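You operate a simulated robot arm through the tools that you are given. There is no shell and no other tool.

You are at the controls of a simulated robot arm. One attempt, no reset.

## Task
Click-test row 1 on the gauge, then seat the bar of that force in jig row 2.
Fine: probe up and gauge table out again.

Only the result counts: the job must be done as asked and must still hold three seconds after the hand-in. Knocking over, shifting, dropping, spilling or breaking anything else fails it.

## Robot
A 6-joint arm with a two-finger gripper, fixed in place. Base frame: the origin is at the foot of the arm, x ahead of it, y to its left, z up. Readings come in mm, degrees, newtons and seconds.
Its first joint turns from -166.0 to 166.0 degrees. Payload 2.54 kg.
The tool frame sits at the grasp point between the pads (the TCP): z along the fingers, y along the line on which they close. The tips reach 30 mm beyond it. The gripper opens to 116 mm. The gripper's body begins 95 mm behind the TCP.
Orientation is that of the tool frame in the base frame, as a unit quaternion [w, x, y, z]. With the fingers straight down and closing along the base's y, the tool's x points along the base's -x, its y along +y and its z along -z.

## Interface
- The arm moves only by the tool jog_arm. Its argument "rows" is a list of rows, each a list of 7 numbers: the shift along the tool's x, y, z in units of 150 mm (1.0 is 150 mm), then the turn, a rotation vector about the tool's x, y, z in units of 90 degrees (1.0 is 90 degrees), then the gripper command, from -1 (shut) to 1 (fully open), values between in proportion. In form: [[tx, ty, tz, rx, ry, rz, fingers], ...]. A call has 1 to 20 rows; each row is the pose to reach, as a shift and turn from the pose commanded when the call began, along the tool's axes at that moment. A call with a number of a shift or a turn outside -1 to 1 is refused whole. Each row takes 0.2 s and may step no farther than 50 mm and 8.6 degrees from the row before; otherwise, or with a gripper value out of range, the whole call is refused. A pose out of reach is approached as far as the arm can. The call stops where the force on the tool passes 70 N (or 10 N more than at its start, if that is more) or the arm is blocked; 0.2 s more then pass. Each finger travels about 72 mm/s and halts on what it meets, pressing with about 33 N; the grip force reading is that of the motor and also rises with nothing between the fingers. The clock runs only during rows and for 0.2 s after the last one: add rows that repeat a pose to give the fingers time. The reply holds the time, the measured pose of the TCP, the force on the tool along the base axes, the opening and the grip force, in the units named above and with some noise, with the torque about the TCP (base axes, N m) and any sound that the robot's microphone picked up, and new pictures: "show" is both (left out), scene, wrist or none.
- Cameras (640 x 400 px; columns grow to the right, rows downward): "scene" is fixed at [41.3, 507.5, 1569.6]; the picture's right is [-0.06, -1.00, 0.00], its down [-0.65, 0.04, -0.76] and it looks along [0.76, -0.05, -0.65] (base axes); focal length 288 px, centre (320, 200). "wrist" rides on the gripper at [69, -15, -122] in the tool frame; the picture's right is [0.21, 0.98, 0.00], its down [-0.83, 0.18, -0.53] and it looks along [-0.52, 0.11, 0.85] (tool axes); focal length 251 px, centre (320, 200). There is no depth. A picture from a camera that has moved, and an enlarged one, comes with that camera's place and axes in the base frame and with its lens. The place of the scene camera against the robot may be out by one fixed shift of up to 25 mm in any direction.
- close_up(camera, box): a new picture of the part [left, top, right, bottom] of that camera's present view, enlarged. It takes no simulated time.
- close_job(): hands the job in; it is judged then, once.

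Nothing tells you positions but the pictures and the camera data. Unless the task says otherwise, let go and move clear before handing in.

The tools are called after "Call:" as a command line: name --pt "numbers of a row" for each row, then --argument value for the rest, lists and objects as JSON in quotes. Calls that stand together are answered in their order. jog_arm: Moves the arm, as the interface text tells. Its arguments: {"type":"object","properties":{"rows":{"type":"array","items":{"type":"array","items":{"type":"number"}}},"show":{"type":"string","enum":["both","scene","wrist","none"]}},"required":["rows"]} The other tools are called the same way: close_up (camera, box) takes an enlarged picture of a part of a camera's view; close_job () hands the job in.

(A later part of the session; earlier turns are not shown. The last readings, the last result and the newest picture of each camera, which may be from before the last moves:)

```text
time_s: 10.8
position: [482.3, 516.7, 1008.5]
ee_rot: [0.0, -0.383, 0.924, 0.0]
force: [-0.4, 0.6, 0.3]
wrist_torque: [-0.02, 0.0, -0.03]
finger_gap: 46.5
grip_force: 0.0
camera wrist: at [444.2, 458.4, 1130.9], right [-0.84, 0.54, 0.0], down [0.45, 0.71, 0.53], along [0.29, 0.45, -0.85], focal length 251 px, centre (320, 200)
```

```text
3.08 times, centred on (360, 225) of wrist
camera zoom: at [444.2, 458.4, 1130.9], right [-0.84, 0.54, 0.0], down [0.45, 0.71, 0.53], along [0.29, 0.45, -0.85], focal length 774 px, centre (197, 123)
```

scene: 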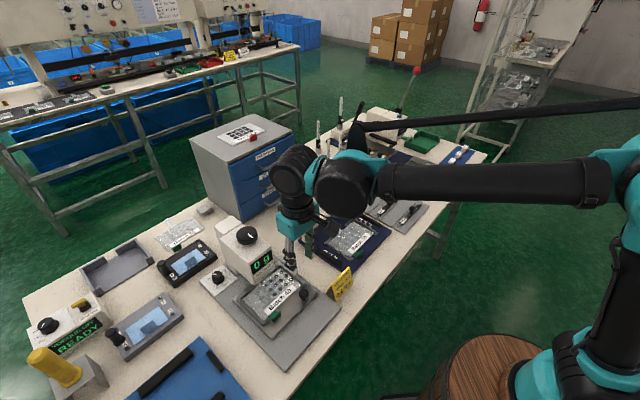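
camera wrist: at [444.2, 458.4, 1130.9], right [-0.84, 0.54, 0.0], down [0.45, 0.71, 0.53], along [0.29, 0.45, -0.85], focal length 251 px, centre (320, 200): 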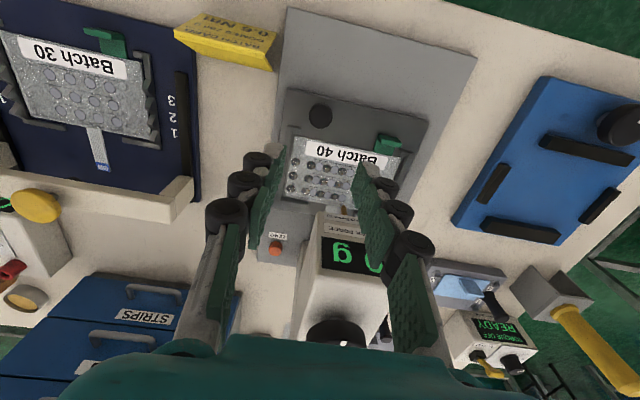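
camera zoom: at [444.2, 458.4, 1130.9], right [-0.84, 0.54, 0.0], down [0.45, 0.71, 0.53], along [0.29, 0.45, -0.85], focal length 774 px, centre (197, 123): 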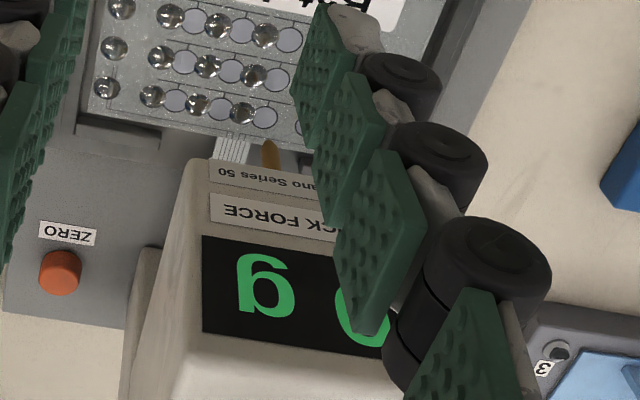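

The table stayed put. Next I'll rise and move above the gauge's top knob with the fingers opened to about 81 mm.

Call:
jog_arm --pt "0 0 -0.33 0 0 0 0.0" --pt "0 0 -0.66 0 0 0 0.4" --pt "-0.22 0.08 -0.66 0 0 0 0.4" --pt "-0.45 0.16 -0.66 0 0 0 0.4" --pt "-0.67 0.24 -0.66 0 0 0 0.4" --pt "-0.86 0.31 -0.66 0 0 0 0.4" --show "both"

Call:
close_up --camera "wrist" --box '[240, 110, 400, 230]'

```text
time_s: 12.2
position: [540.9, 641.8, 1108.5]
ee_rot: [-0.001, -0.383, 0.924, 0.0]
force: [-0.2, 0.5, 0.5]
wrist_torque: [0.02, 0.0, 0.03]
finger_gap: 81.1
grip_force: 0.1
camera wrist: at [502.9, 582.1, 1230.7], right [-0.84, 0.54, 0.0], down [0.46, 0.71, 0.53], along [0.29, 0.45, -0.85], focal length 251 px, centre (320, 200)
```

scene: 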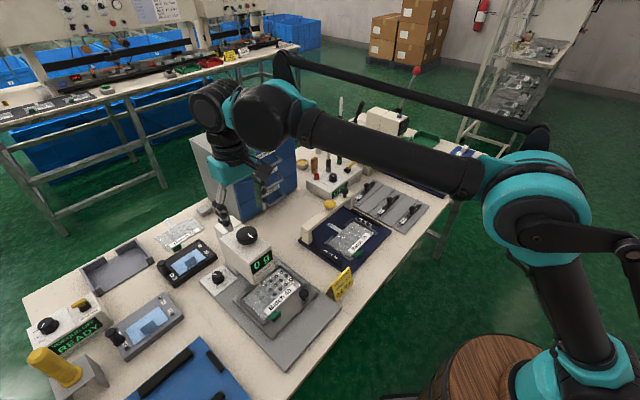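
wrist: 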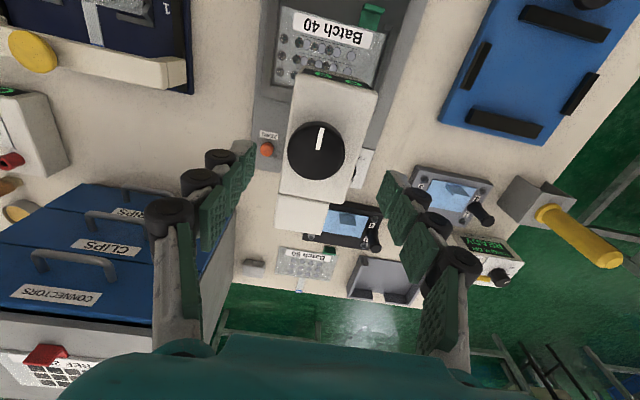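

```text
3.33 times, centred on (320, 170) of wrist
camera zoom: at [502.9, 582.1, 1230.7], right [-0.84, 0.54, 0.0], down [0.46, 0.71, 0.53], along [0.29, 0.45, -0.85], focal length 838 px, centre (320, 300)
```

zoom: 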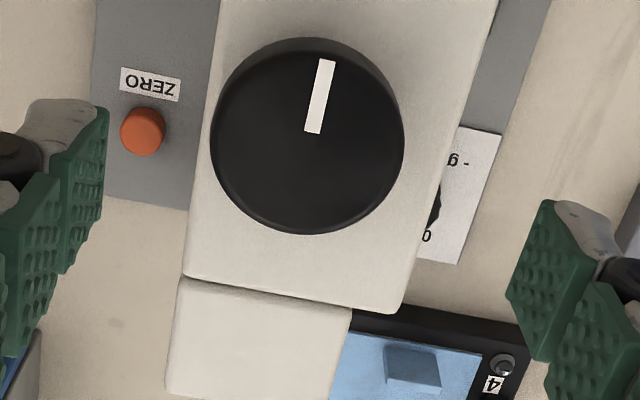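

The knob centre is at about (549, 650), top z≈1021. I'll move down so that the fingers straddle it.

Call:
jog_arm --pt "-0.079 0 0 0 0 0 0.4" --pt "-0.079 0 0.23 0 0 0 0.4" --pt "-0.079 0 0.45 0 0 0 0.4" --pt "-0.079 0 0.45 0 0 0 0.4" --show "both"

Call:
close_up --camera "scene" --box '[205, 195, 305, 295]'

Call:
close_up --camera "wrist" --box '[220, 110, 420, 240]'

```text
time_s: 13.2
position: [549.1, 649.6, 1039.9]
ee_rot: [0.0, -0.383, 0.924, 0.0]
force: [-0.3, 0.5, -0.1]
wrist_torque: [0.02, -0.01, -0.02]
finger_gap: 81.1
grip_force: 0.0
camera wrist: at [510.7, 590.0, 1162.6], right [-0.84, 0.54, 0.0], down [0.45, 0.71, 0.53], along [0.29, 0.45, -0.85], focal length 251 px, centre (320, 200)
```

scene: 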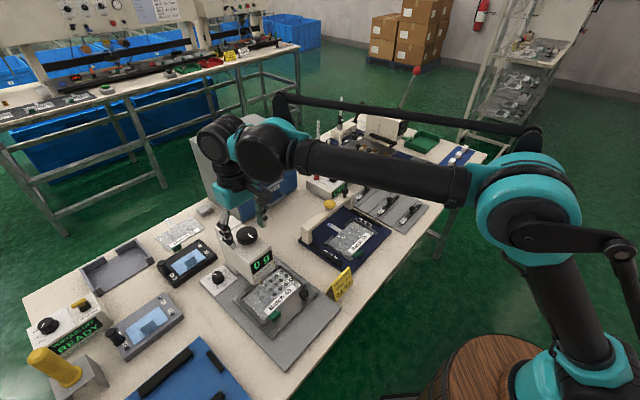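
wrist: 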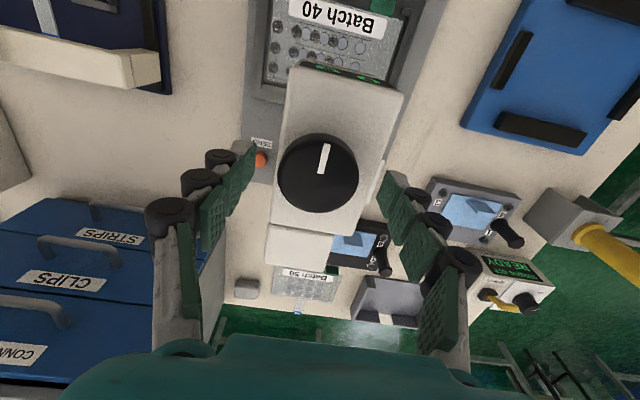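

```text
4.00 times, centred on (255, 245) of scene
camera zoom: at [41.3, 507.5, 1569.6], right [-0.06, -1.0, 0.0], down [-0.65, 0.04, -0.76], along [0.76, -0.05, -0.65], focal length 1151 px, centre (580, 20)
```

zoom: 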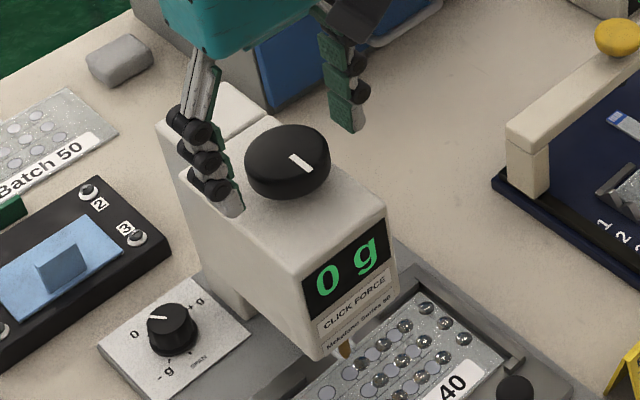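

```text
3.08 times, centred on (320, 175) of wrist
camera zoom: at [510.7, 590.0, 1162.6], right [-0.84, 0.54, 0.0], down [0.45, 0.71, 0.53], along [0.29, 0.45, -0.85], focal length 774 px, centre (320, 277)
```

zoom: 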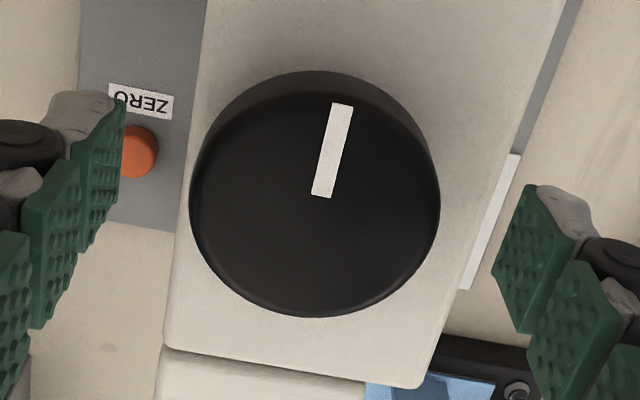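

The knob is centred between the fingers. I'll close on it gently.

Call:
jog_arm --pt "0 0 0 0 0 0 0.1" --pt "0 0 0 0 0 0 -0.15" --pt "0 0 0 0 0 0 -0.2" --pt "0 0 0 0 0 0 -0.2" --show "wrist"

```text
time_s: 14.2
position: [549.2, 648.2, 1040.9]
ee_rot: [0.0, -0.383, 0.924, 0.0]
force: [2.1, -1.9, 1.6]
wrist_torque: [-0.16, -0.05, 0.0]
finger_gap: 50.2
grip_force: 45.3
camera wrist: at [511.0, 589.7, 1163.0], right [-0.84, 0.54, 0.0], down [0.45, 0.71, 0.53], along [0.29, 0.45, -0.85], focal length 251 px, centre (320, 200)
```

wrist: 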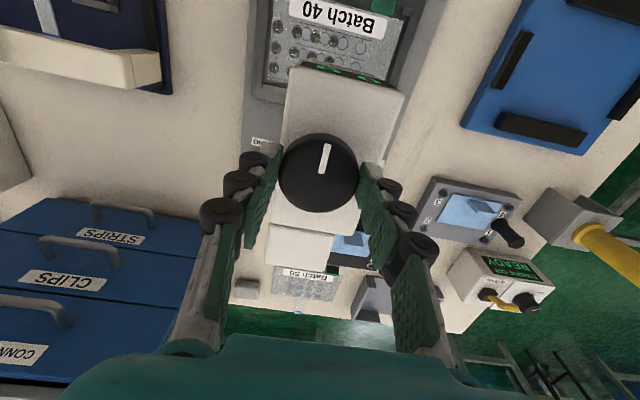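

I have the knob gripped (50 mm). I'll turn it a little clockwise and watch the probe, display and torque.

Call:
jog_arm --pt "0 0 0 0 0 0.06 -0.2" --pt "0 0 0 0 0 0.12 -0.2" --pt "0 0 0 0 0 0.18 -0.2" --show "both"

Call:
close_up --camera "scene" --box '[225, 225, 305, 305]'

```text
time_s: 15.0
position: [548.2, 648.9, 1041.0]
ee_rot: [-0.001, -0.249, 0.969, 0.0]
force: [0.0, -1.4, -1.7]
wrist_torque: [0.18, -0.45, 0.03]
finger_gap: 49.9
grip_force: 44.9
camera wrist: at [495.3, 603.5, 1163.0], right [-0.66, 0.75, 0.0], down [0.64, 0.56, 0.53], along [0.4, 0.35, -0.85], focal length 251 px, centre (320, 200)
```

scene: 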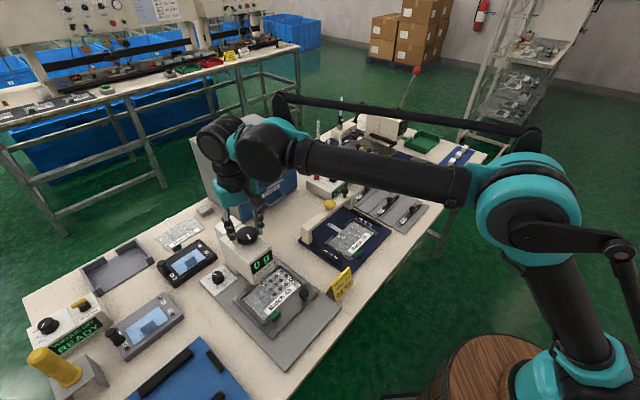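
wrist: 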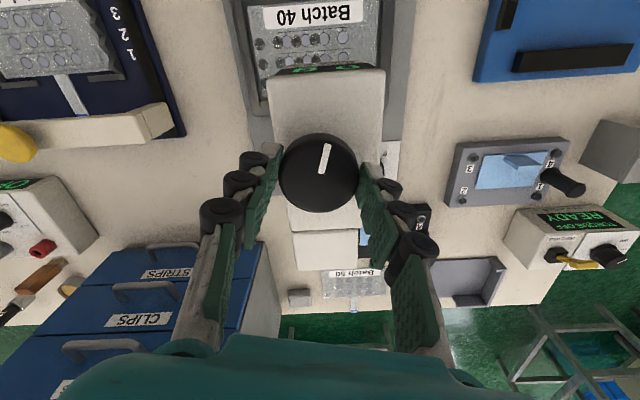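

```text
5.00 times, centred on (265, 265) of scene
camera zoom: at [41.3, 507.5, 1569.6], right [-0.06, -1.0, 0.0], down [-0.65, 0.04, -0.76], along [0.76, -0.05, -0.65], focal length 1439 px, centre (595, -125)
```

zoom: 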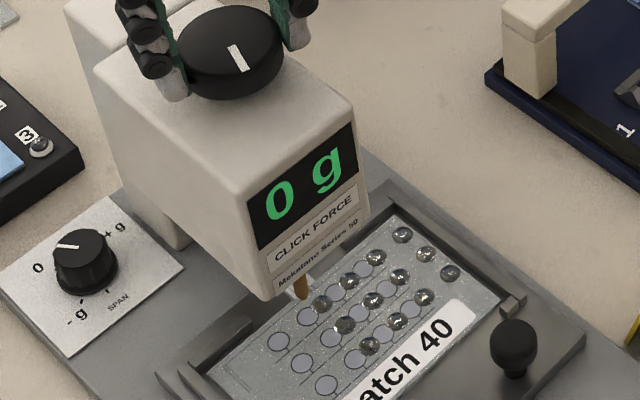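

The knob turns with the tool and there's no resistance. I'll zoom on the probe tip to see whether it moved down.

Call:
close_up --camera "scene" --box '[250, 270, 290, 300]'

```text
13.33 times, centred on (270, 285) of scene
camera zoom: at [41.3, 507.5, 1569.6], right [-0.06, -1.0, 0.0], down [-0.65, 0.04, -0.76], along [0.76, -0.05, -0.65], focal length 3837 px, centre (987, -933)
```

zoom: 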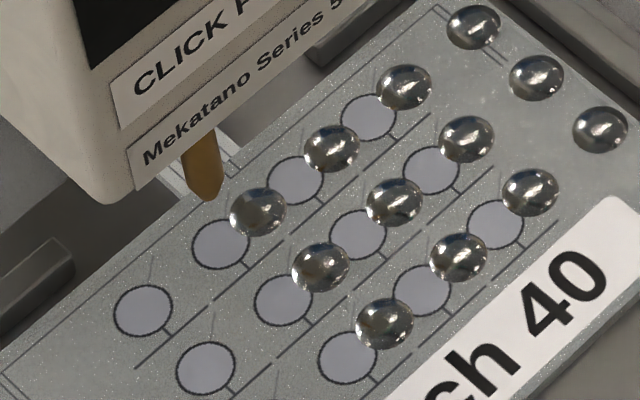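

Clockwise turning lowers the probe, about 2 mm per 16°. I'll keep turning clockwise another 60° while watching.

Call:
jog_arm --pt "0 0 0 0 0 0.075 -0.2" --pt "0 0 0 0 0 0.15 -0.2" --pt "0 0 0 0 0 0.225 -0.2" --pt "0 0 0 0 0 0.3 -0.2" --pt "0 0 0 0 0 0.375 -0.2" --pt "0 0 0 0 0 0.45 -0.2" --pt "0 0 0 0 0 0.525 -0.2" --pt "0 0 0 0 0 0.6 -0.2" --pt "0 0 0 0 0 0.667 -0.2" --show "both"

Call:
close_up --camera "scene" --box '[250, 270, 290, 300]'

Call:
close_up --camera "scene" --box '[225, 225, 305, 305]'

```text
time_s: 17.0
position: [548.9, 652.4, 1041.7]
ee_rot: [0.001, 0.269, 0.963, 0.002]
force: [3.3, 48.7, 29.8]
wrist_torque: [1.39, -0.99, 0.17]
finger_gap: 50.2
grip_force: 45.1
camera wrist: at [481.3, 675.2, 1162.9], right [0.32, 0.95, 0.01], down [0.8, -0.28, 0.53], along [0.51, -0.17, -0.84], focal length 251 px, centre (320, 200)
```

scene: 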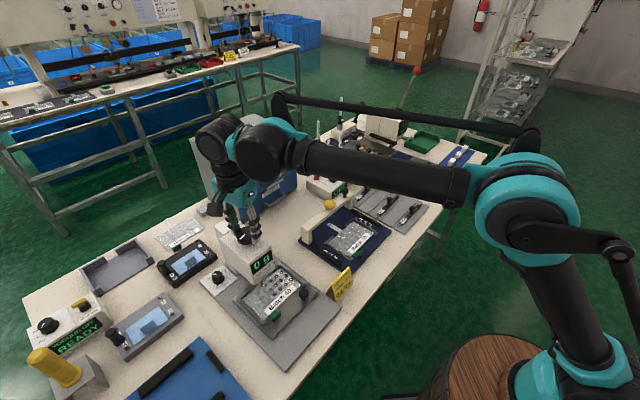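
wrist: 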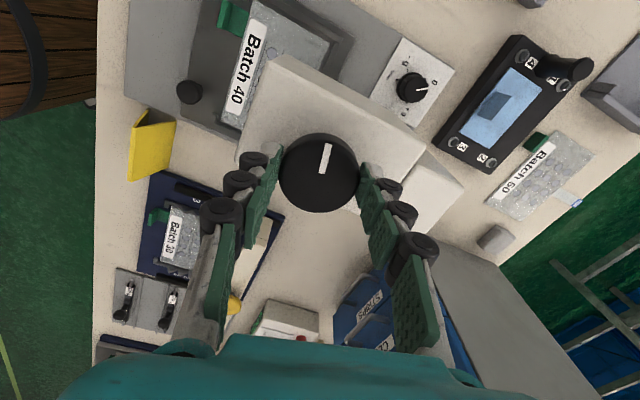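

```text
13.33 times, centred on (270, 285) of scene
camera zoom: at [41.3, 507.5, 1569.6], right [-0.06, -1.0, 0.0], down [-0.65, 0.04, -0.76], along [0.76, -0.05, -0.65], focal length 3837 px, centre (987, -933)
```

zoom: 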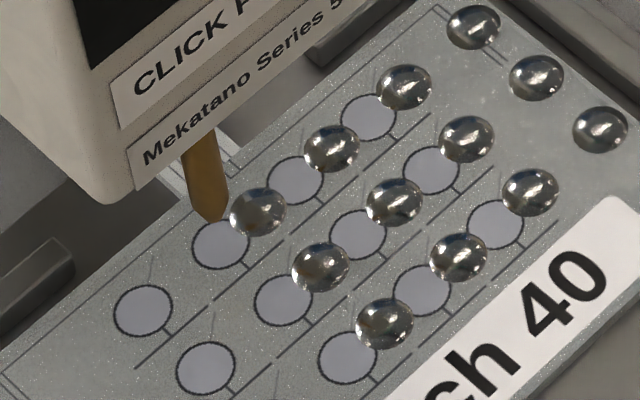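

```text
5.00 times, centred on (265, 265) of scene
camera zoom: at [41.3, 507.5, 1569.6], right [-0.06, -1.0, 0.0], down [-0.65, 0.04, -0.76], along [0.76, -0.05, -0.65], focal length 1439 px, centre (595, -125)
```

zoom: 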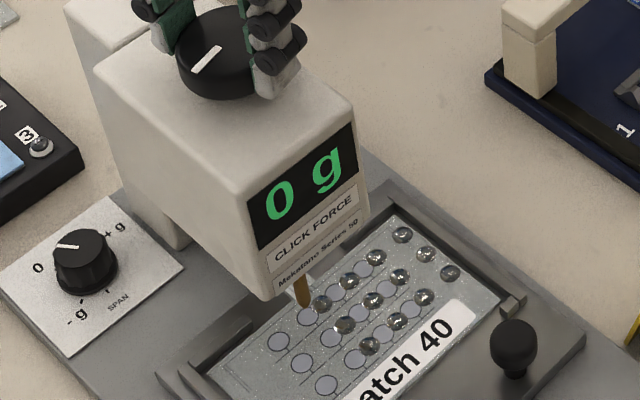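

The probe is about halfway down. The side load (49 N) shows that the knob axis is a few mm further along the closing direction, so I'll shift to relieve it.

Call:
jog_arm --pt "0 0.01 0 0 0 0 -0.2" --pt "0 0.02 0 0 0 0 -0.2" --pt "0 0.02 0 0 0 0 -0.2" --show "none"

```text
time_s: 17.8
position: [549.4, 652.7, 1040.5]
ee_rot: [-0.001, 0.268, 0.963, -0.001]
force: [-11.6, 23.8, 13.8]
wrist_torque: [1.0, 0.23, 0.05]
finger_gap: 50.0
grip_force: 44.9
```

Call:
jog_arm --pt "0.01 0.006 0 0 0 0 -0.2" --pt "0.01 0.006 0 0 0 0 -0.2" --show "none"

```text
time_s: 18.4
position: [548.8, 652.6, 1040.0]
ee_rot: [0.0, 0.268, 0.963, -0.002]
force: [-17.3, -2.2, -2.0]
wrist_torque: [-0.12, 0.73, 0.03]
finger_gap: 50.0
grip_force: 45.0
```

The load is now small. I'll continue clockwise in smaller steps and watch for the click.

Call:
jog_arm --pt "0.006 -0.003 0 0 0 0.06 -0.2" --pt "0.006 -0.003 0 0 0 0.12 -0.2" --pt "0.006 -0.003 0 0 0 0.18 -0.2" --pt "0.006 -0.003 0 0 0 0.24 -0.2" --pt "0.006 -0.003 0 0 0 0.3 -0.2" --show "scene"

Call:
close_up --camera "scene" --box '[250, 270, 290, 300]'

Call:
close_up --camera "scene" --box '[225, 225, 305, 305]'

```text
time_s: 19.6
position: [550.3, 653.9, 1040.7]
ee_rot: [0.0, 0.487, 0.873, 0.001]
force: [6.3, 1.7, 8.7]
wrist_torque: [-0.64, -0.74, 0.01]
finger_gap: 49.9
grip_force: 44.7
```

scene: 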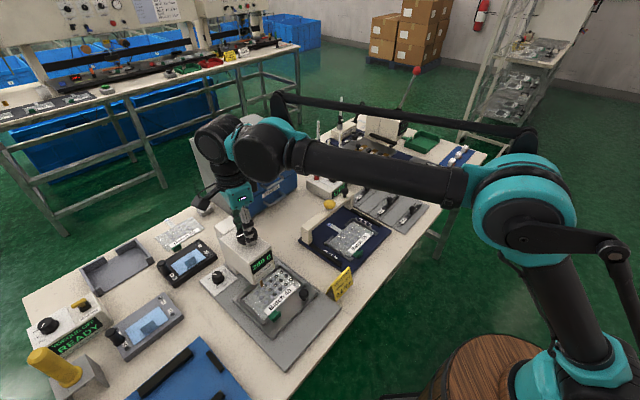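

```text
13.33 times, centred on (270, 285) of scene
camera zoom: at [41.3, 507.5, 1569.6], right [-0.06, -1.0, 0.0], down [-0.65, 0.04, -0.76], along [0.76, -0.05, -0.65], focal length 3837 px, centre (987, -933)
```

zoom: 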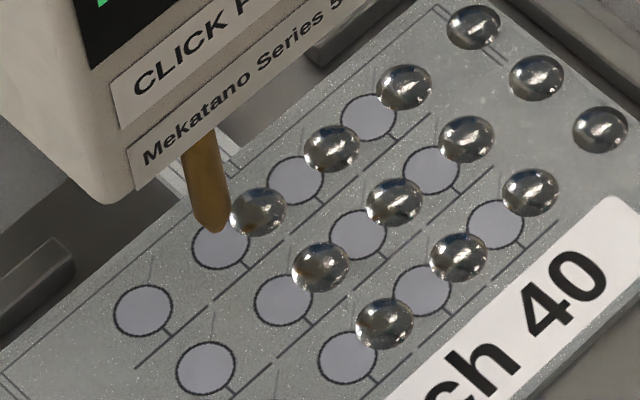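

```text
5.00 times, centred on (265, 265) of scene
camera zoom: at [41.3, 507.5, 1569.6], right [-0.06, -1.0, 0.0], down [-0.65, 0.04, -0.76], along [0.76, -0.05, -0.65], focal length 1439 px, centre (595, -125)
```

zoom: 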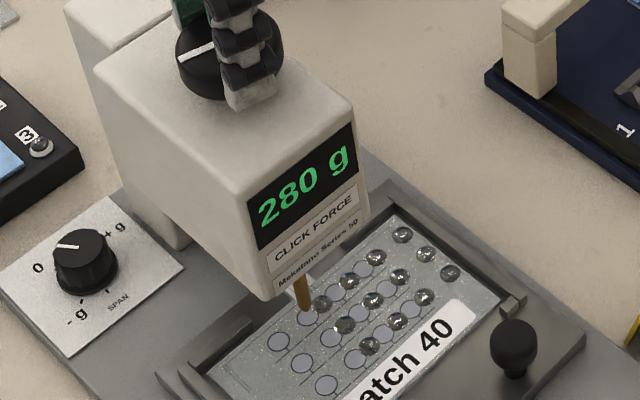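

The display now shows 280 g. No click was reported yet, so I'll turn slightly further to see whether this is the settled click value or still rising.

Call:
jog_arm --pt "0 0 0 0 0 0.04 -0.2" --pt "0 0 0 0 0 0.06 -0.2" --show "none"

Call:
close_up --camera "scene" --box '[225, 225, 305, 305]'

```text
time_s: 20.2
position: [549.6, 652.8, 1040.0]
ee_rot: [0.0, 0.528, 0.849, 0.001]
force: [17.5, 5.0, 17.2]
wrist_torque: [-0.03, -0.91, -0.01]
finger_gap: 49.9
grip_force: 44.7
```

```text
5.00 times, centred on (265, 265) of scene
camera zoom: at [41.3, 507.5, 1569.6], right [-0.06, -1.0, 0.0], down [-0.65, 0.04, -0.76], along [0.76, -0.05, -0.65], focal length 1439 px, centre (595, -125)
```

zoom: 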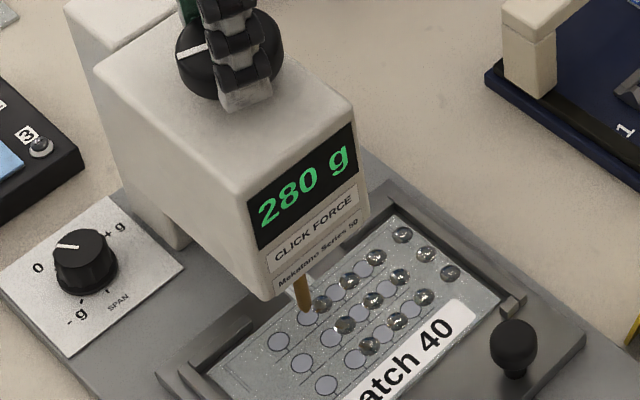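

The reading holds at 280 g. I'll check whether the knob is at its end stop and whether the tip is in contact.

Call:
close_up --camera "scene" --box '[250, 270, 290, 300]'

Call:
close_up --camera "scene" --box '[230, 222, 260, 248]'

Call:
close_up --camera "wrist" --box '[220, 90, 420, 240]'

```text
13.33 times, centred on (270, 285) of scene
camera zoom: at [41.3, 507.5, 1569.6], right [-0.06, -1.0, 0.0], down [-0.65, 0.04, -0.76], along [0.76, -0.05, -0.65], focal length 3837 px, centre (987, -933)
```

zoom: 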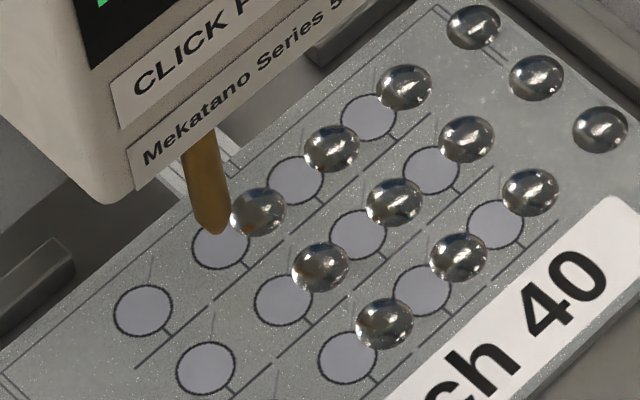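

```text
15.38 times, centred on (245, 235) of scene
camera zoom: at [41.3, 507.5, 1569.6], right [-0.06, -1.0, 0.0], down [-0.65, 0.04, -0.76], along [0.76, -0.05, -0.65], focal length 4427 px, centre (1474, -338)
```

zoom: 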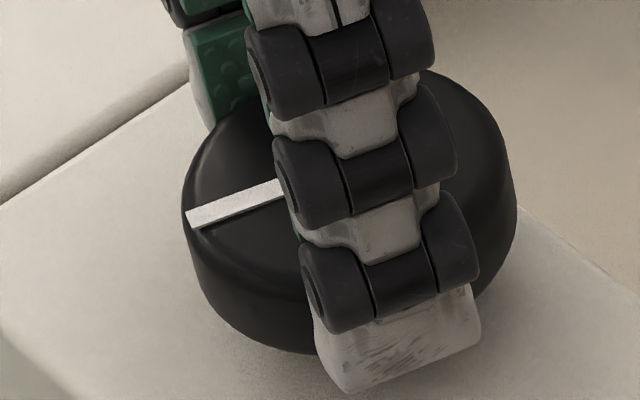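

```text
2.67 times, centred on (320, 165) of wrist
camera zoom: at [505.7, 709.1, 1163.2], right [0.78, 0.63, 0.0], down [0.53, -0.66, 0.53], along [0.34, -0.42, -0.85], focal length 670 px, centre (320, 293)
```

zoom: 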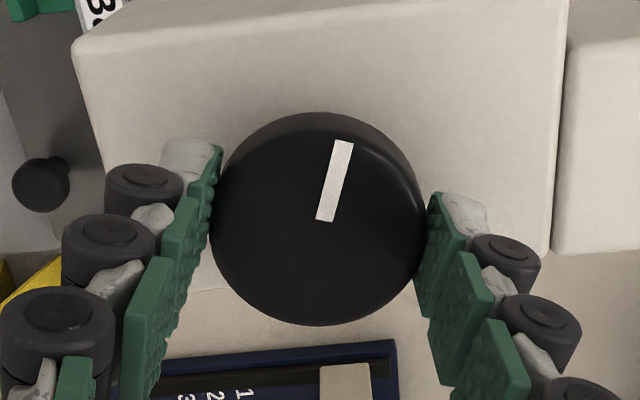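

Call:
jog_arm --pt "0 0 0 0 0 0.035 -0.2" --pt "0 0 0 0 0 0.07 -0.2" --show "none"

Call:
close_up --camera "scene" --box '[240, 250, 290, 300]'

Call:
close_up --camera "wrist" --box '[220, 90, 420, 240]'

```text
time_s: 20.8
position: [550.2, 653.5, 1040.8]
ee_rot: [0.0, 0.574, 0.819, 0.001]
force: [30.4, 13.6, 33.5]
wrist_torque: [-0.04, -1.11, 0.08]
finger_gap: 49.9
grip_force: 44.4
```

```text
8.00 times, centred on (265, 275) of scene
camera zoom: at [41.3, 507.5, 1569.6], right [-0.06, -1.0, 0.0], down [-0.65, 0.04, -0.76], along [0.76, -0.05, -0.65], focal length 2302 px, centre (760, -400)
```

zoom: 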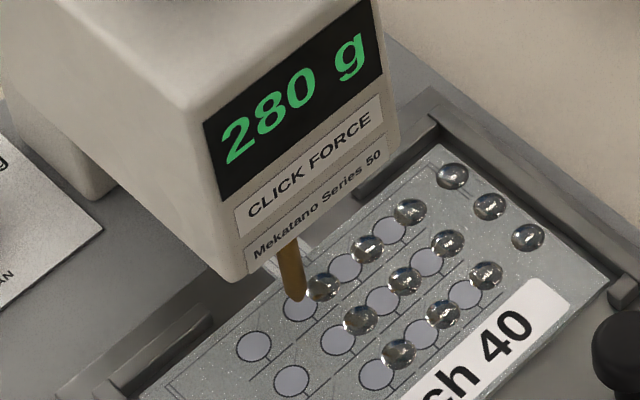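

```text
2.67 times, centred on (320, 165) of wrist
camera zoom: at [512.2, 713.6, 1163.2], right [0.84, 0.54, 0.0], down [0.45, -0.71, 0.53], along [0.29, -0.45, -0.85], focal length 670 px, centre (320, 293)
```

zoom: 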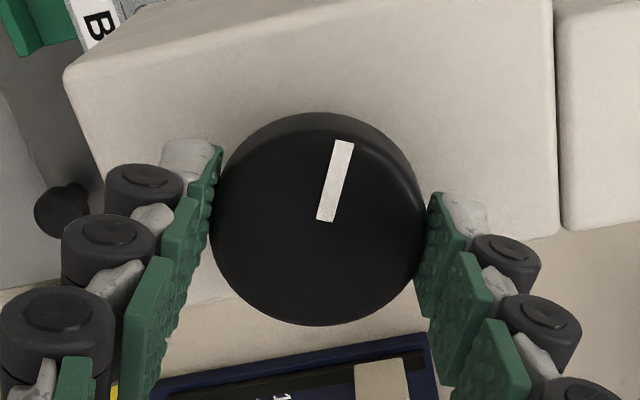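

Row 1's click force is confirmed at 280 g, so the 280 g bar is needed. I'll now turn the knob back counter-clockwise to raise the probe, easing the side load first.

Call:
jog_arm --pt "0 0.011 0 0 0 0 -0.2" --pt "0 0.011 0 0 0 -0.08 -0.2" --pt "0 0.011 0 0 0 -0.16 -0.2" --pt "0 0.011 0 0 0 -0.24 -0.2" --pt "0 0.011 0 0 0 -0.32 -0.2" --pt "0 0.011 0 0 0 -0.4 -0.2" --pt "0 0.011 0 0 0 -0.48 -0.2" --pt "0 0.011 0 0 0 -0.56 -0.2" --pt "0 0.011 0 0 0 -0.64 -0.2" --show "none"

Call:
close_up --camera "scene" --box '[240, 250, 290, 300]'

```text
time_s: 22.8
position: [549.5, 651.3, 1041.1]
ee_rot: [-0.001, 0.106, 0.994, -0.002]
force: [-18.8, -45.9, -25.2]
wrist_torque: [-0.82, 0.49, -0.13]
finger_gap: 49.7
grip_force: 45.3
```

```text
8.00 times, centred on (265, 275) of scene
camera zoom: at [41.3, 507.5, 1569.6], right [-0.06, -1.0, 0.0], down [-0.65, 0.04, -0.76], along [0.76, -0.05, -0.65], focal length 2302 px, centre (760, -400)
```

zoom: 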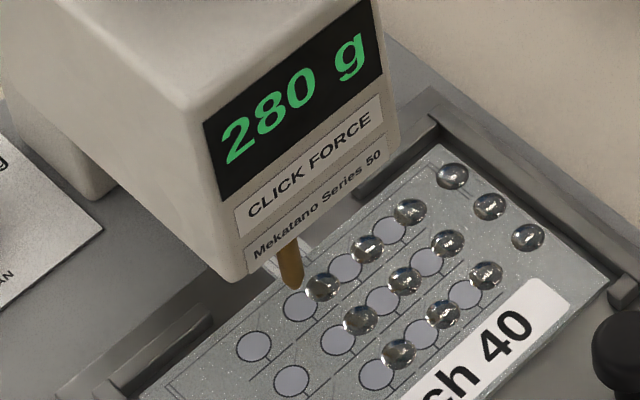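

The reading is held at 280 g while the probe rises. I'll keep turning back while letting the TCP follow the knob axis.

Call:
jog_arm --pt "0.008 -0.02 0 0 0 0 -0.2" --pt "0.008 -0.022 0 0 0 -0.08 -0.2" --pt "0.008 -0.024 0 0 0 -0.16 -0.2" --pt "0.007 -0.026 0 0 0 -0.24 -0.2" --pt "0.007 -0.028 0 0 0 -0.32 -0.2" --pt "0.006 -0.03 0 0 0 -0.4 -0.2" --pt "0.005 -0.032 0 0 0 -0.48 -0.2" --pt "0.004 -0.034 0 0 0 -0.56 -0.2" --pt "0.004 -0.034 0 0 0 -0.64 -0.2" --show "wrist"

Call:
close_up --camera "scene" --box '[250, 270, 290, 300]'

Call:
close_up --camera "wrist" --box '[220, 110, 420, 240]'

```text
time_s: 24.8
position: [549.9, 647.6, 1041.0]
ee_rot: [0.002, -0.386, 0.923, 0.001]
force: [18.8, 8.1, 28.5]
wrist_torque: [0.31, -0.4, -0.01]
finger_gap: 49.8
grip_force: 45.1
camera wrist: at [511.5, 589.6, 1163.3], right [-0.85, 0.53, 0.0], down [0.45, 0.71, 0.54], along [0.29, 0.45, -0.84], focal length 251 px, centre (320, 200)
```

wrist: 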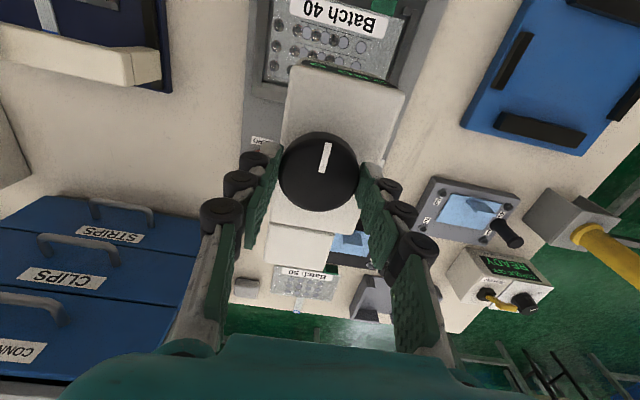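

```text
13.33 times, centred on (270, 285) of scene
camera zoom: at [41.3, 507.5, 1569.6], right [-0.06, -1.0, 0.0], down [-0.65, 0.04, -0.76], along [0.76, -0.05, -0.65], focal length 3837 px, centre (987, -933)
```

zoom: 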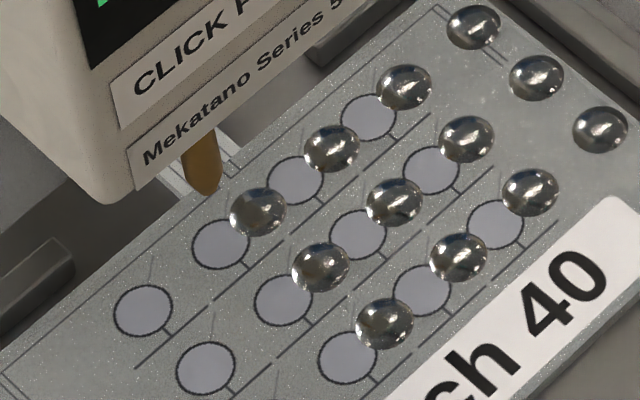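

```text
3.08 times, centred on (320, 175) of wrist
camera zoom: at [511.5, 589.6, 1163.3], right [-0.85, 0.53, 0.0], down [0.45, 0.71, 0.54], along [0.29, 0.45, -0.84], focal length 774 px, centre (320, 277)
```

zoom: 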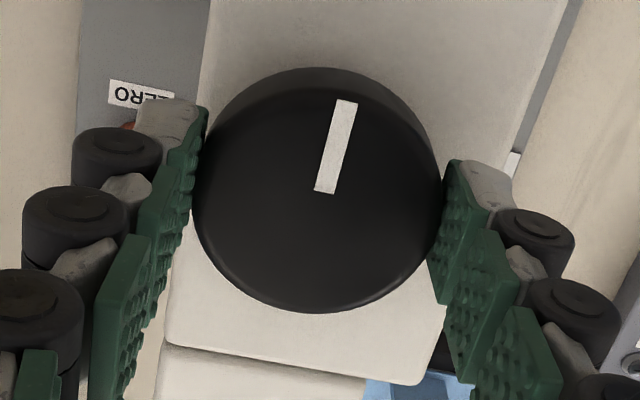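

The probe tip and the knob mark are back where they started. I'll release the knob and rise.

Call:
jog_arm --pt "0 0 0 0 0 0 0.1" --pt "0 0 0 0 0 0 0.4" --pt "0 0 0 0 0 0 0.4" --pt "0 0 -0.2 0 0 0 0.4" --pt "0 0 -0.45 0 0 0 0.4" --show "both"

Call:
close_up --camera "scene" --box '[215, 215, 315, 315]'

```text
time_s: 26.0
position: [548.5, 648.0, 1108.2]
ee_rot: [0.0, -0.385, 0.923, 0.0]
force: [0.9, -0.2, -0.4]
wrist_torque: [-0.05, 0.03, 0.0]
finger_gap: 81.3
grip_force: 0.1
camera wrist: at [510.7, 589.6, 1230.7], right [-0.85, 0.53, 0.0], down [0.45, 0.71, 0.53], along [0.29, 0.45, -0.85], focal length 251 px, centre (320, 200)
```

scene: 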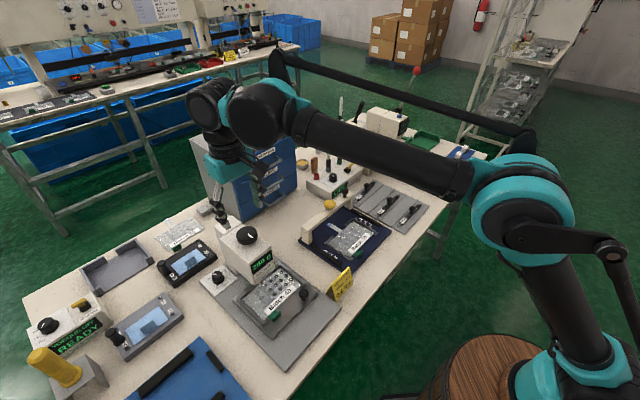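
wrist: 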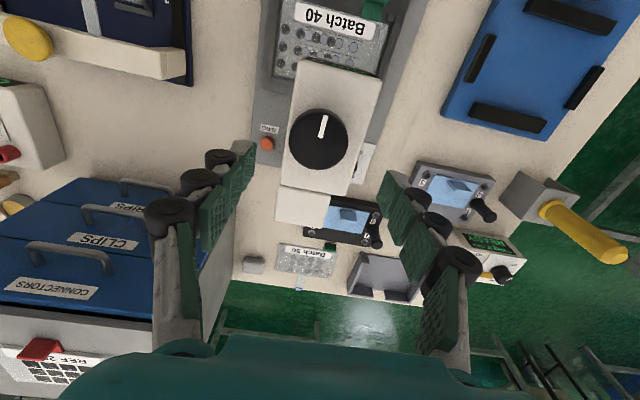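

```text
4.00 times, centred on (265, 265) of scene
camera zoom: at [41.3, 507.5, 1569.6], right [-0.06, -1.0, 0.0], down [-0.65, 0.04, -0.76], along [0.76, -0.05, -0.65], focal length 1151 px, centre (540, -60)
```

zoom: 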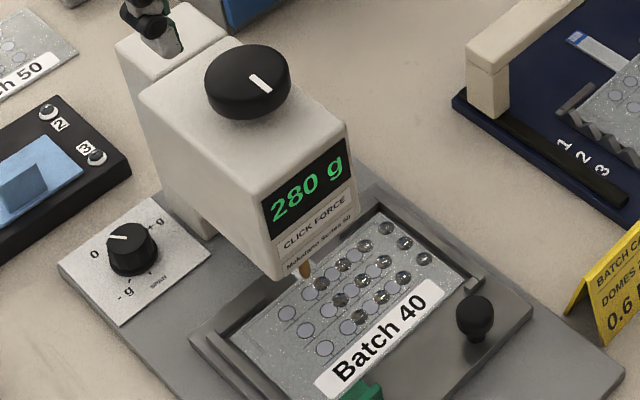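

The probe is up. I'll go back over the slide handle, now near (481, 517), at reduced opening.

Call:
jog_arm --pt "0.233 -0.075 0 0 0 0 0.4" --pt "0.466 -0.15 0 0 0 0 0.2" --pt "0.698 -0.226 0 0 0 0 0.0" --pt "0.931 -0.301 0 0 0 0 -0.2" --pt "0.931 -0.301 0.3 0 0 0 -0.2" --pt "0.931 -0.301 0.6 0 0 0 -0.2" --pt "0.931 -0.301 0.9 0 0 0 -0.2" --show "wrist"

Call:
close_up --camera "wrist" --box '[270, 110, 370, 190]'

```text
time_s: 27.6
position: [483.3, 516.6, 971.5]
ee_rot: [0.0, -0.385, 0.923, 0.001]
force: [0.5, 0.2, -0.2]
wrist_torque: [0.04, 0.0, -0.01]
finger_gap: 46.5
grip_force: 0.0
camera wrist: at [445.0, 457.0, 1094.4], right [-0.85, 0.53, 0.0], down [0.45, 0.71, 0.53], along [0.29, 0.45, -0.85], focal length 251 px, centre (320, 200)
```

wrist: 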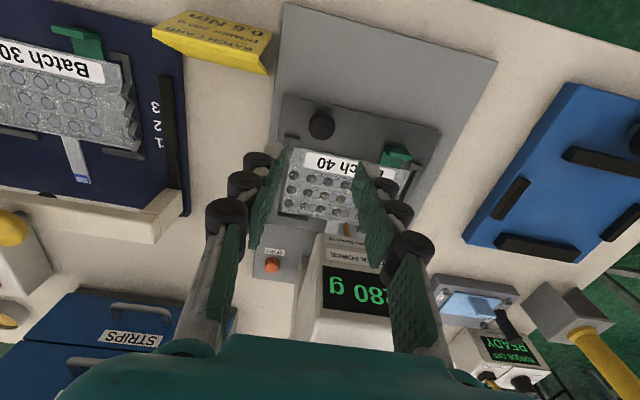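

```text
5.00 times, centred on (320, 150) of wrist
camera zoom: at [445.0, 457.0, 1094.4], right [-0.85, 0.53, 0.0], down [0.45, 0.71, 0.53], along [0.29, 0.45, -0.85], focal length 1257 px, centre (320, 450)
```

zoom: 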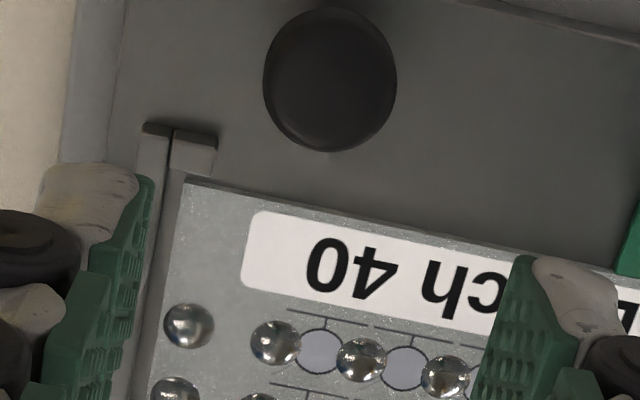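

Call:
jog_arm --pt "0.008 0.013 0.25 0 0 0 -0.2" --pt "0.008 0.013 0.5 0 0 0 -0.2" --pt "0.008 0.013 0.75 0 0 0 -0.2" --pt "0.008 0.013 0.75 0 0 0 -0.2" --show "wrist"

```text
time_s: 28.6
position: [480.0, 518.5, 859.7]
ee_rot: [-0.001, -0.385, 0.923, 0.0]
force: [0.1, -0.4, -0.4]
wrist_torque: [0.0, 0.0, -0.01]
finger_gap: 46.6
grip_force: 0.1
camera wrist: at [442.3, 458.9, 982.4], right [-0.85, 0.53, 0.0], down [0.45, 0.71, 0.53], along [0.29, 0.45, -0.85], focal length 251 px, centre (320, 200)
```

wrist: 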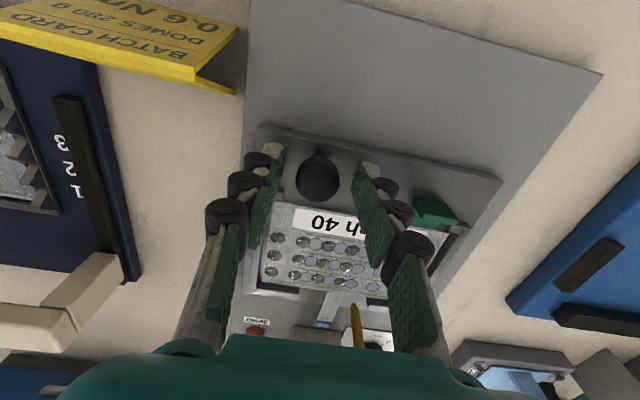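

Call:
jog_arm --pt "0 0 0 0 0 0 -0.6" --pt "0 0 0 0 0 0 -0.8" --pt "0 0 0 0 0 0 -0.8" --show "none"

```text
time_s: 29.4
position: [481.1, 517.8, 859.6]
ee_rot: [-0.001, -0.385, 0.923, 0.0]
force: [10.1, -12.5, -8.3]
wrist_torque: [-0.2, -0.18, -0.02]
finger_gap: 24.1
grip_force: 45.0
```

Gripped. Now I'll pull the table back out the same distance.

Call:
jog_arm --pt "0 -0.006 0 0 0 0 -0.8" --pt "0.04 -0.006 0 0 0 0 -0.8" --pt "0.08 -0.006 0 0 0 0 -0.8" --pt "0.12 -0.006 0 0 0 0 -0.8" --pt "0.16 -0.006 0 0 0 0 -0.8" --pt "0.2 -0.006 0 0 0 0 -0.8" --pt "0.24 -0.006 0 0 0 0 -0.8" --pt "0.28 -0.006 0 0 0 0 -0.8" --pt "0.32 -0.006 0 0 0 0 -0.8" --pt "0.36 -0.006 0 0 0 0 -0.8" --pt "0.4 -0.006 0 0 0 0 -0.8" --pt "0.44 -0.006 0 0 0 0 -0.8" --show "scene"

Call:
close_up --camera "scene" --box '[250, 260, 350, 340]'

```text
time_s: 32.0
position: [435.7, 470.5, 859.2]
ee_rot: [0.0, -0.385, 0.923, 0.0]
force: [15.9, -18.3, -18.0]
wrist_torque: [-0.1, -0.37, 0.04]
finger_gap: 24.1
grip_force: 44.6
```

scene: 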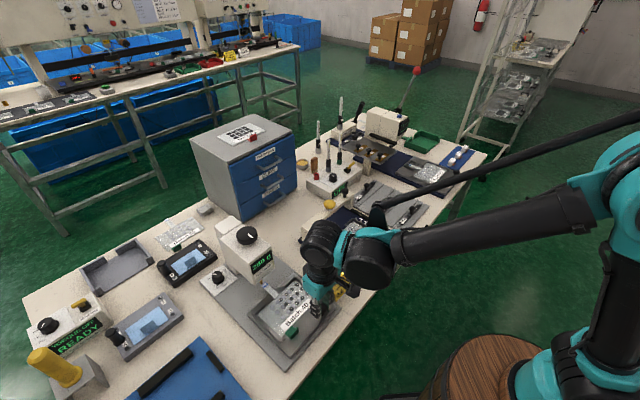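

```text
5.00 times, centred on (300, 300) of scene
camera zoom: at [41.3, 507.5, 1569.6], right [-0.06, -1.0, 0.0], down [-0.65, 0.04, -0.76], along [0.76, -0.05, -0.65], focal length 1439 px, centre (420, -300)
```

zoom: 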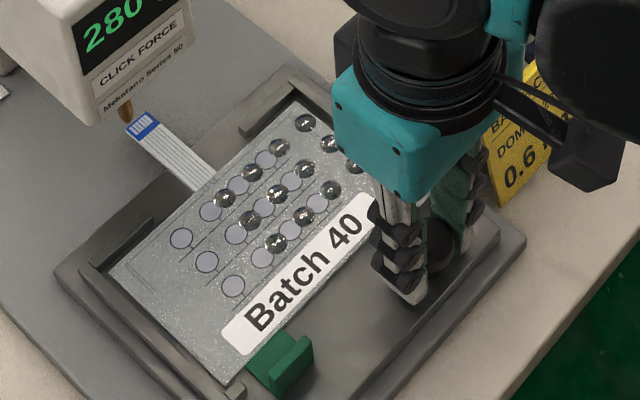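

About 4-5 mm remain to the original out position. I'll finish the pull gently.

Call:
jog_arm --pt "0.01 -0.008 0 0 0 0 -0.8" --pt "0.02 -0.008 0 0 0 0 -0.8" --pt "0.03 -0.008 0 0 0 0 -0.8" --pt "0.03 -0.008 0 0 0 0 -0.8" --show "wrist"

Call:
close_up --camera "scene" --box '[250, 270, 350, 350]'

```text
time_s: 33.0
position: [431.0, 467.6, 860.0]
ee_rot: [-0.001, -0.386, 0.923, 0.001]
force: [5.1, -5.0, -9.8]
wrist_torque: [-0.16, 0.13, 0.0]
finger_gap: 24.4
grip_force: 45.0
camera wrist: at [394.1, 408.4, 982.7], right [-0.85, 0.53, 0.0], down [0.45, 0.71, 0.53], along [0.28, 0.45, -0.85], focal length 251 px, centre (320, 200)
```

wrist: 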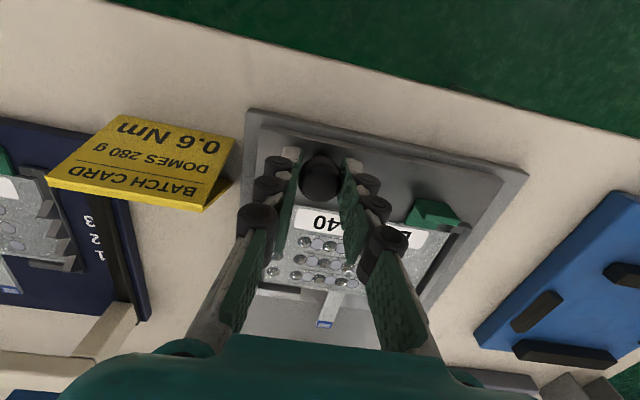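

```text
5.00 times, centred on (300, 310) of scene
camera zoom: at [41.3, 507.5, 1569.6], right [-0.06, -1.0, 0.0], down [-0.65, 0.04, -0.76], along [0.76, -0.05, -0.65], focal length 1439 px, centre (420, -350)
```

zoom: 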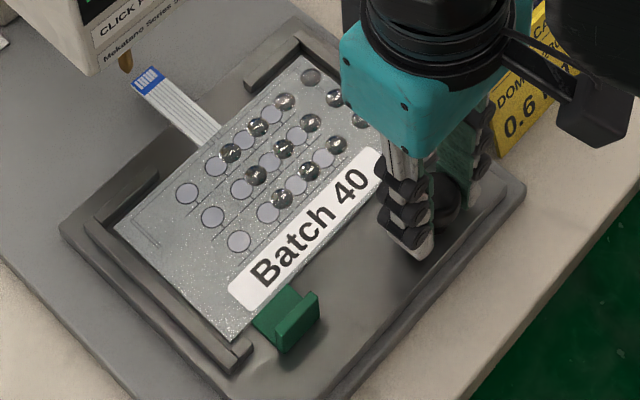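

The board is back at its original position (within about 0.5 mm). I'll release and rise.

Call:
jog_arm --pt "0.005 0 0 0 0 0 -0.8" --pt "0.005 0 0 0 0 0 -0.5" --pt "0.005 0 0 0 0 0 -0.2" --pt "0.005 0 0 0 0 0 -0.2" --pt "0.005 0 -0.25 0 0 0 -0.2" --pt "0.005 0 -0.5 0 0 0 -0.2" --pt "0.005 0 -0.75 0 0 0 -0.2" --pt "0.005 0 -1.0 0 0 0 -0.2" --show "both"

Call:
close_up --camera "scene" --box '[250, 270, 350, 350]'

```text
time_s: 34.8
position: [431.7, 466.6, 1011.0]
ee_rot: [0.0, -0.386, 0.922, 0.001]
force: [-0.3, 0.0, 0.3]
wrist_torque: [0.0, 0.03, -0.01]
finger_gap: 46.1
grip_force: 0.1
camera wrist: at [394.2, 407.0, 1133.0], right [-0.85, 0.53, 0.0], down [0.45, 0.71, 0.53], along [0.29, 0.45, -0.85], focal length 251 px, centre (320, 200)
```

scene: 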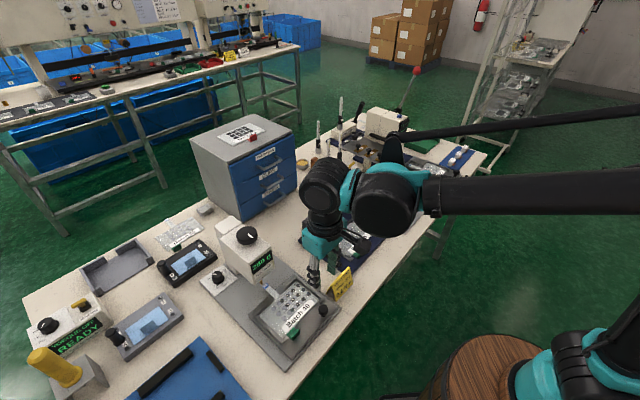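
wrist: 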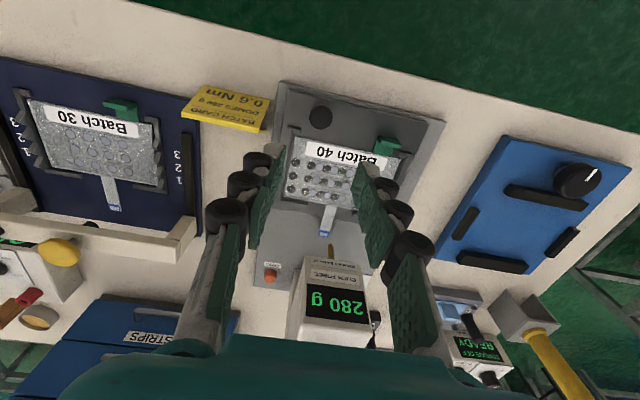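

```text
5.00 times, centred on (300, 310) of scene
camera zoom: at [41.3, 507.5, 1569.6], right [-0.06, -1.0, 0.0], down [-0.65, 0.04, -0.76], along [0.76, -0.05, -0.65], focal length 1439 px, centre (420, -350)
```

zoom: 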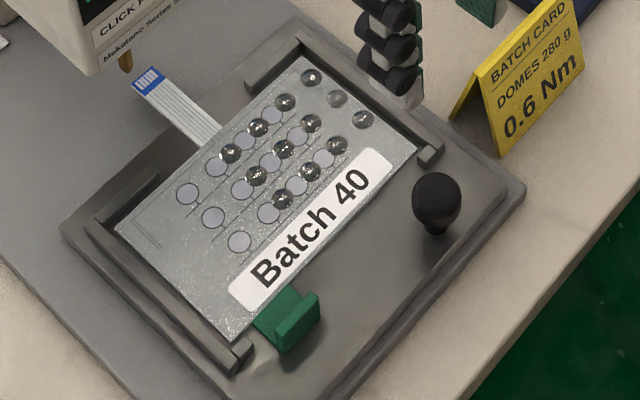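

The gauge is as it was at the start, with probe up and table out. Now I'll travel along the bench to the jig and bar tray.

Call:
jog_arm --pt "-0.03 -0.2 -0.2 0 0 0 -0.2" --pt "-0.07 -0.45 -0.33 0 0 0 -0.2" --pt "-0.1 -0.7 -0.33 0 0 0 -0.2" --pt "-0.14 -0.98 -0.33 0 0 0 -0.2" --show "none"

Call:
jog_arm --pt "-0.04 -0.25 0 0 0 0 -0.2" --pt "-0.08 -0.5 0 0 0 0 -0.2" --pt "-0.12 -0.75 0 0 0 0 -0.2" --pt "-0.16 -0.98 0 0 0 0 -0.2" --show "both"

```text
time_s: 35.8
position: [551.8, 378.6, 1060.2]
ee_rot: [0.0, -0.386, 0.923, 0.001]
force: [-0.2, 0.9, -0.4]
wrist_torque: [-0.04, -0.01, -0.01]
finger_gap: 46.4
grip_force: 0.0
```

```text
time_s: 36.8
position: [670.9, 290.8, 1059.6]
ee_rot: [-0.001, -0.386, 0.923, 0.001]
force: [-0.8, 0.3, 0.0]
wrist_torque: [-0.02, -0.03, 0.01]
finger_gap: 46.4
grip_force: 0.1
camera wrist: at [634.2, 232.3, 1182.4], right [-0.85, 0.53, 0.0], down [0.45, 0.71, 0.53], along [0.29, 0.45, -0.85], focal length 251 px, centre (320, 200)
```

scene: 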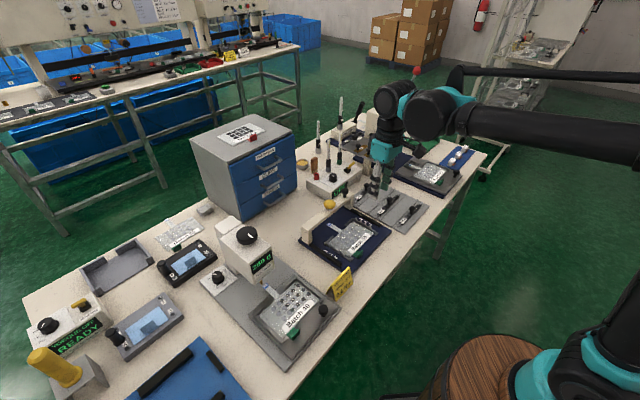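
wrist: 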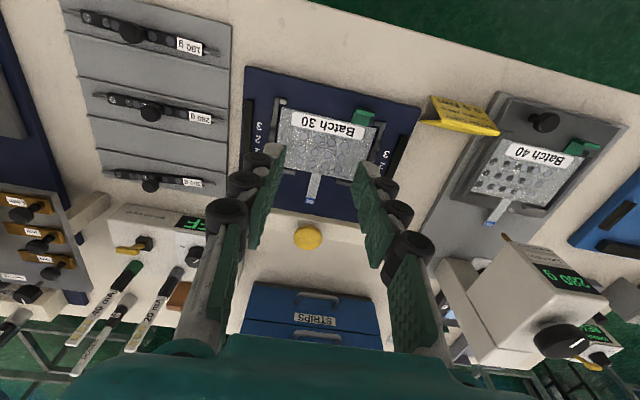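

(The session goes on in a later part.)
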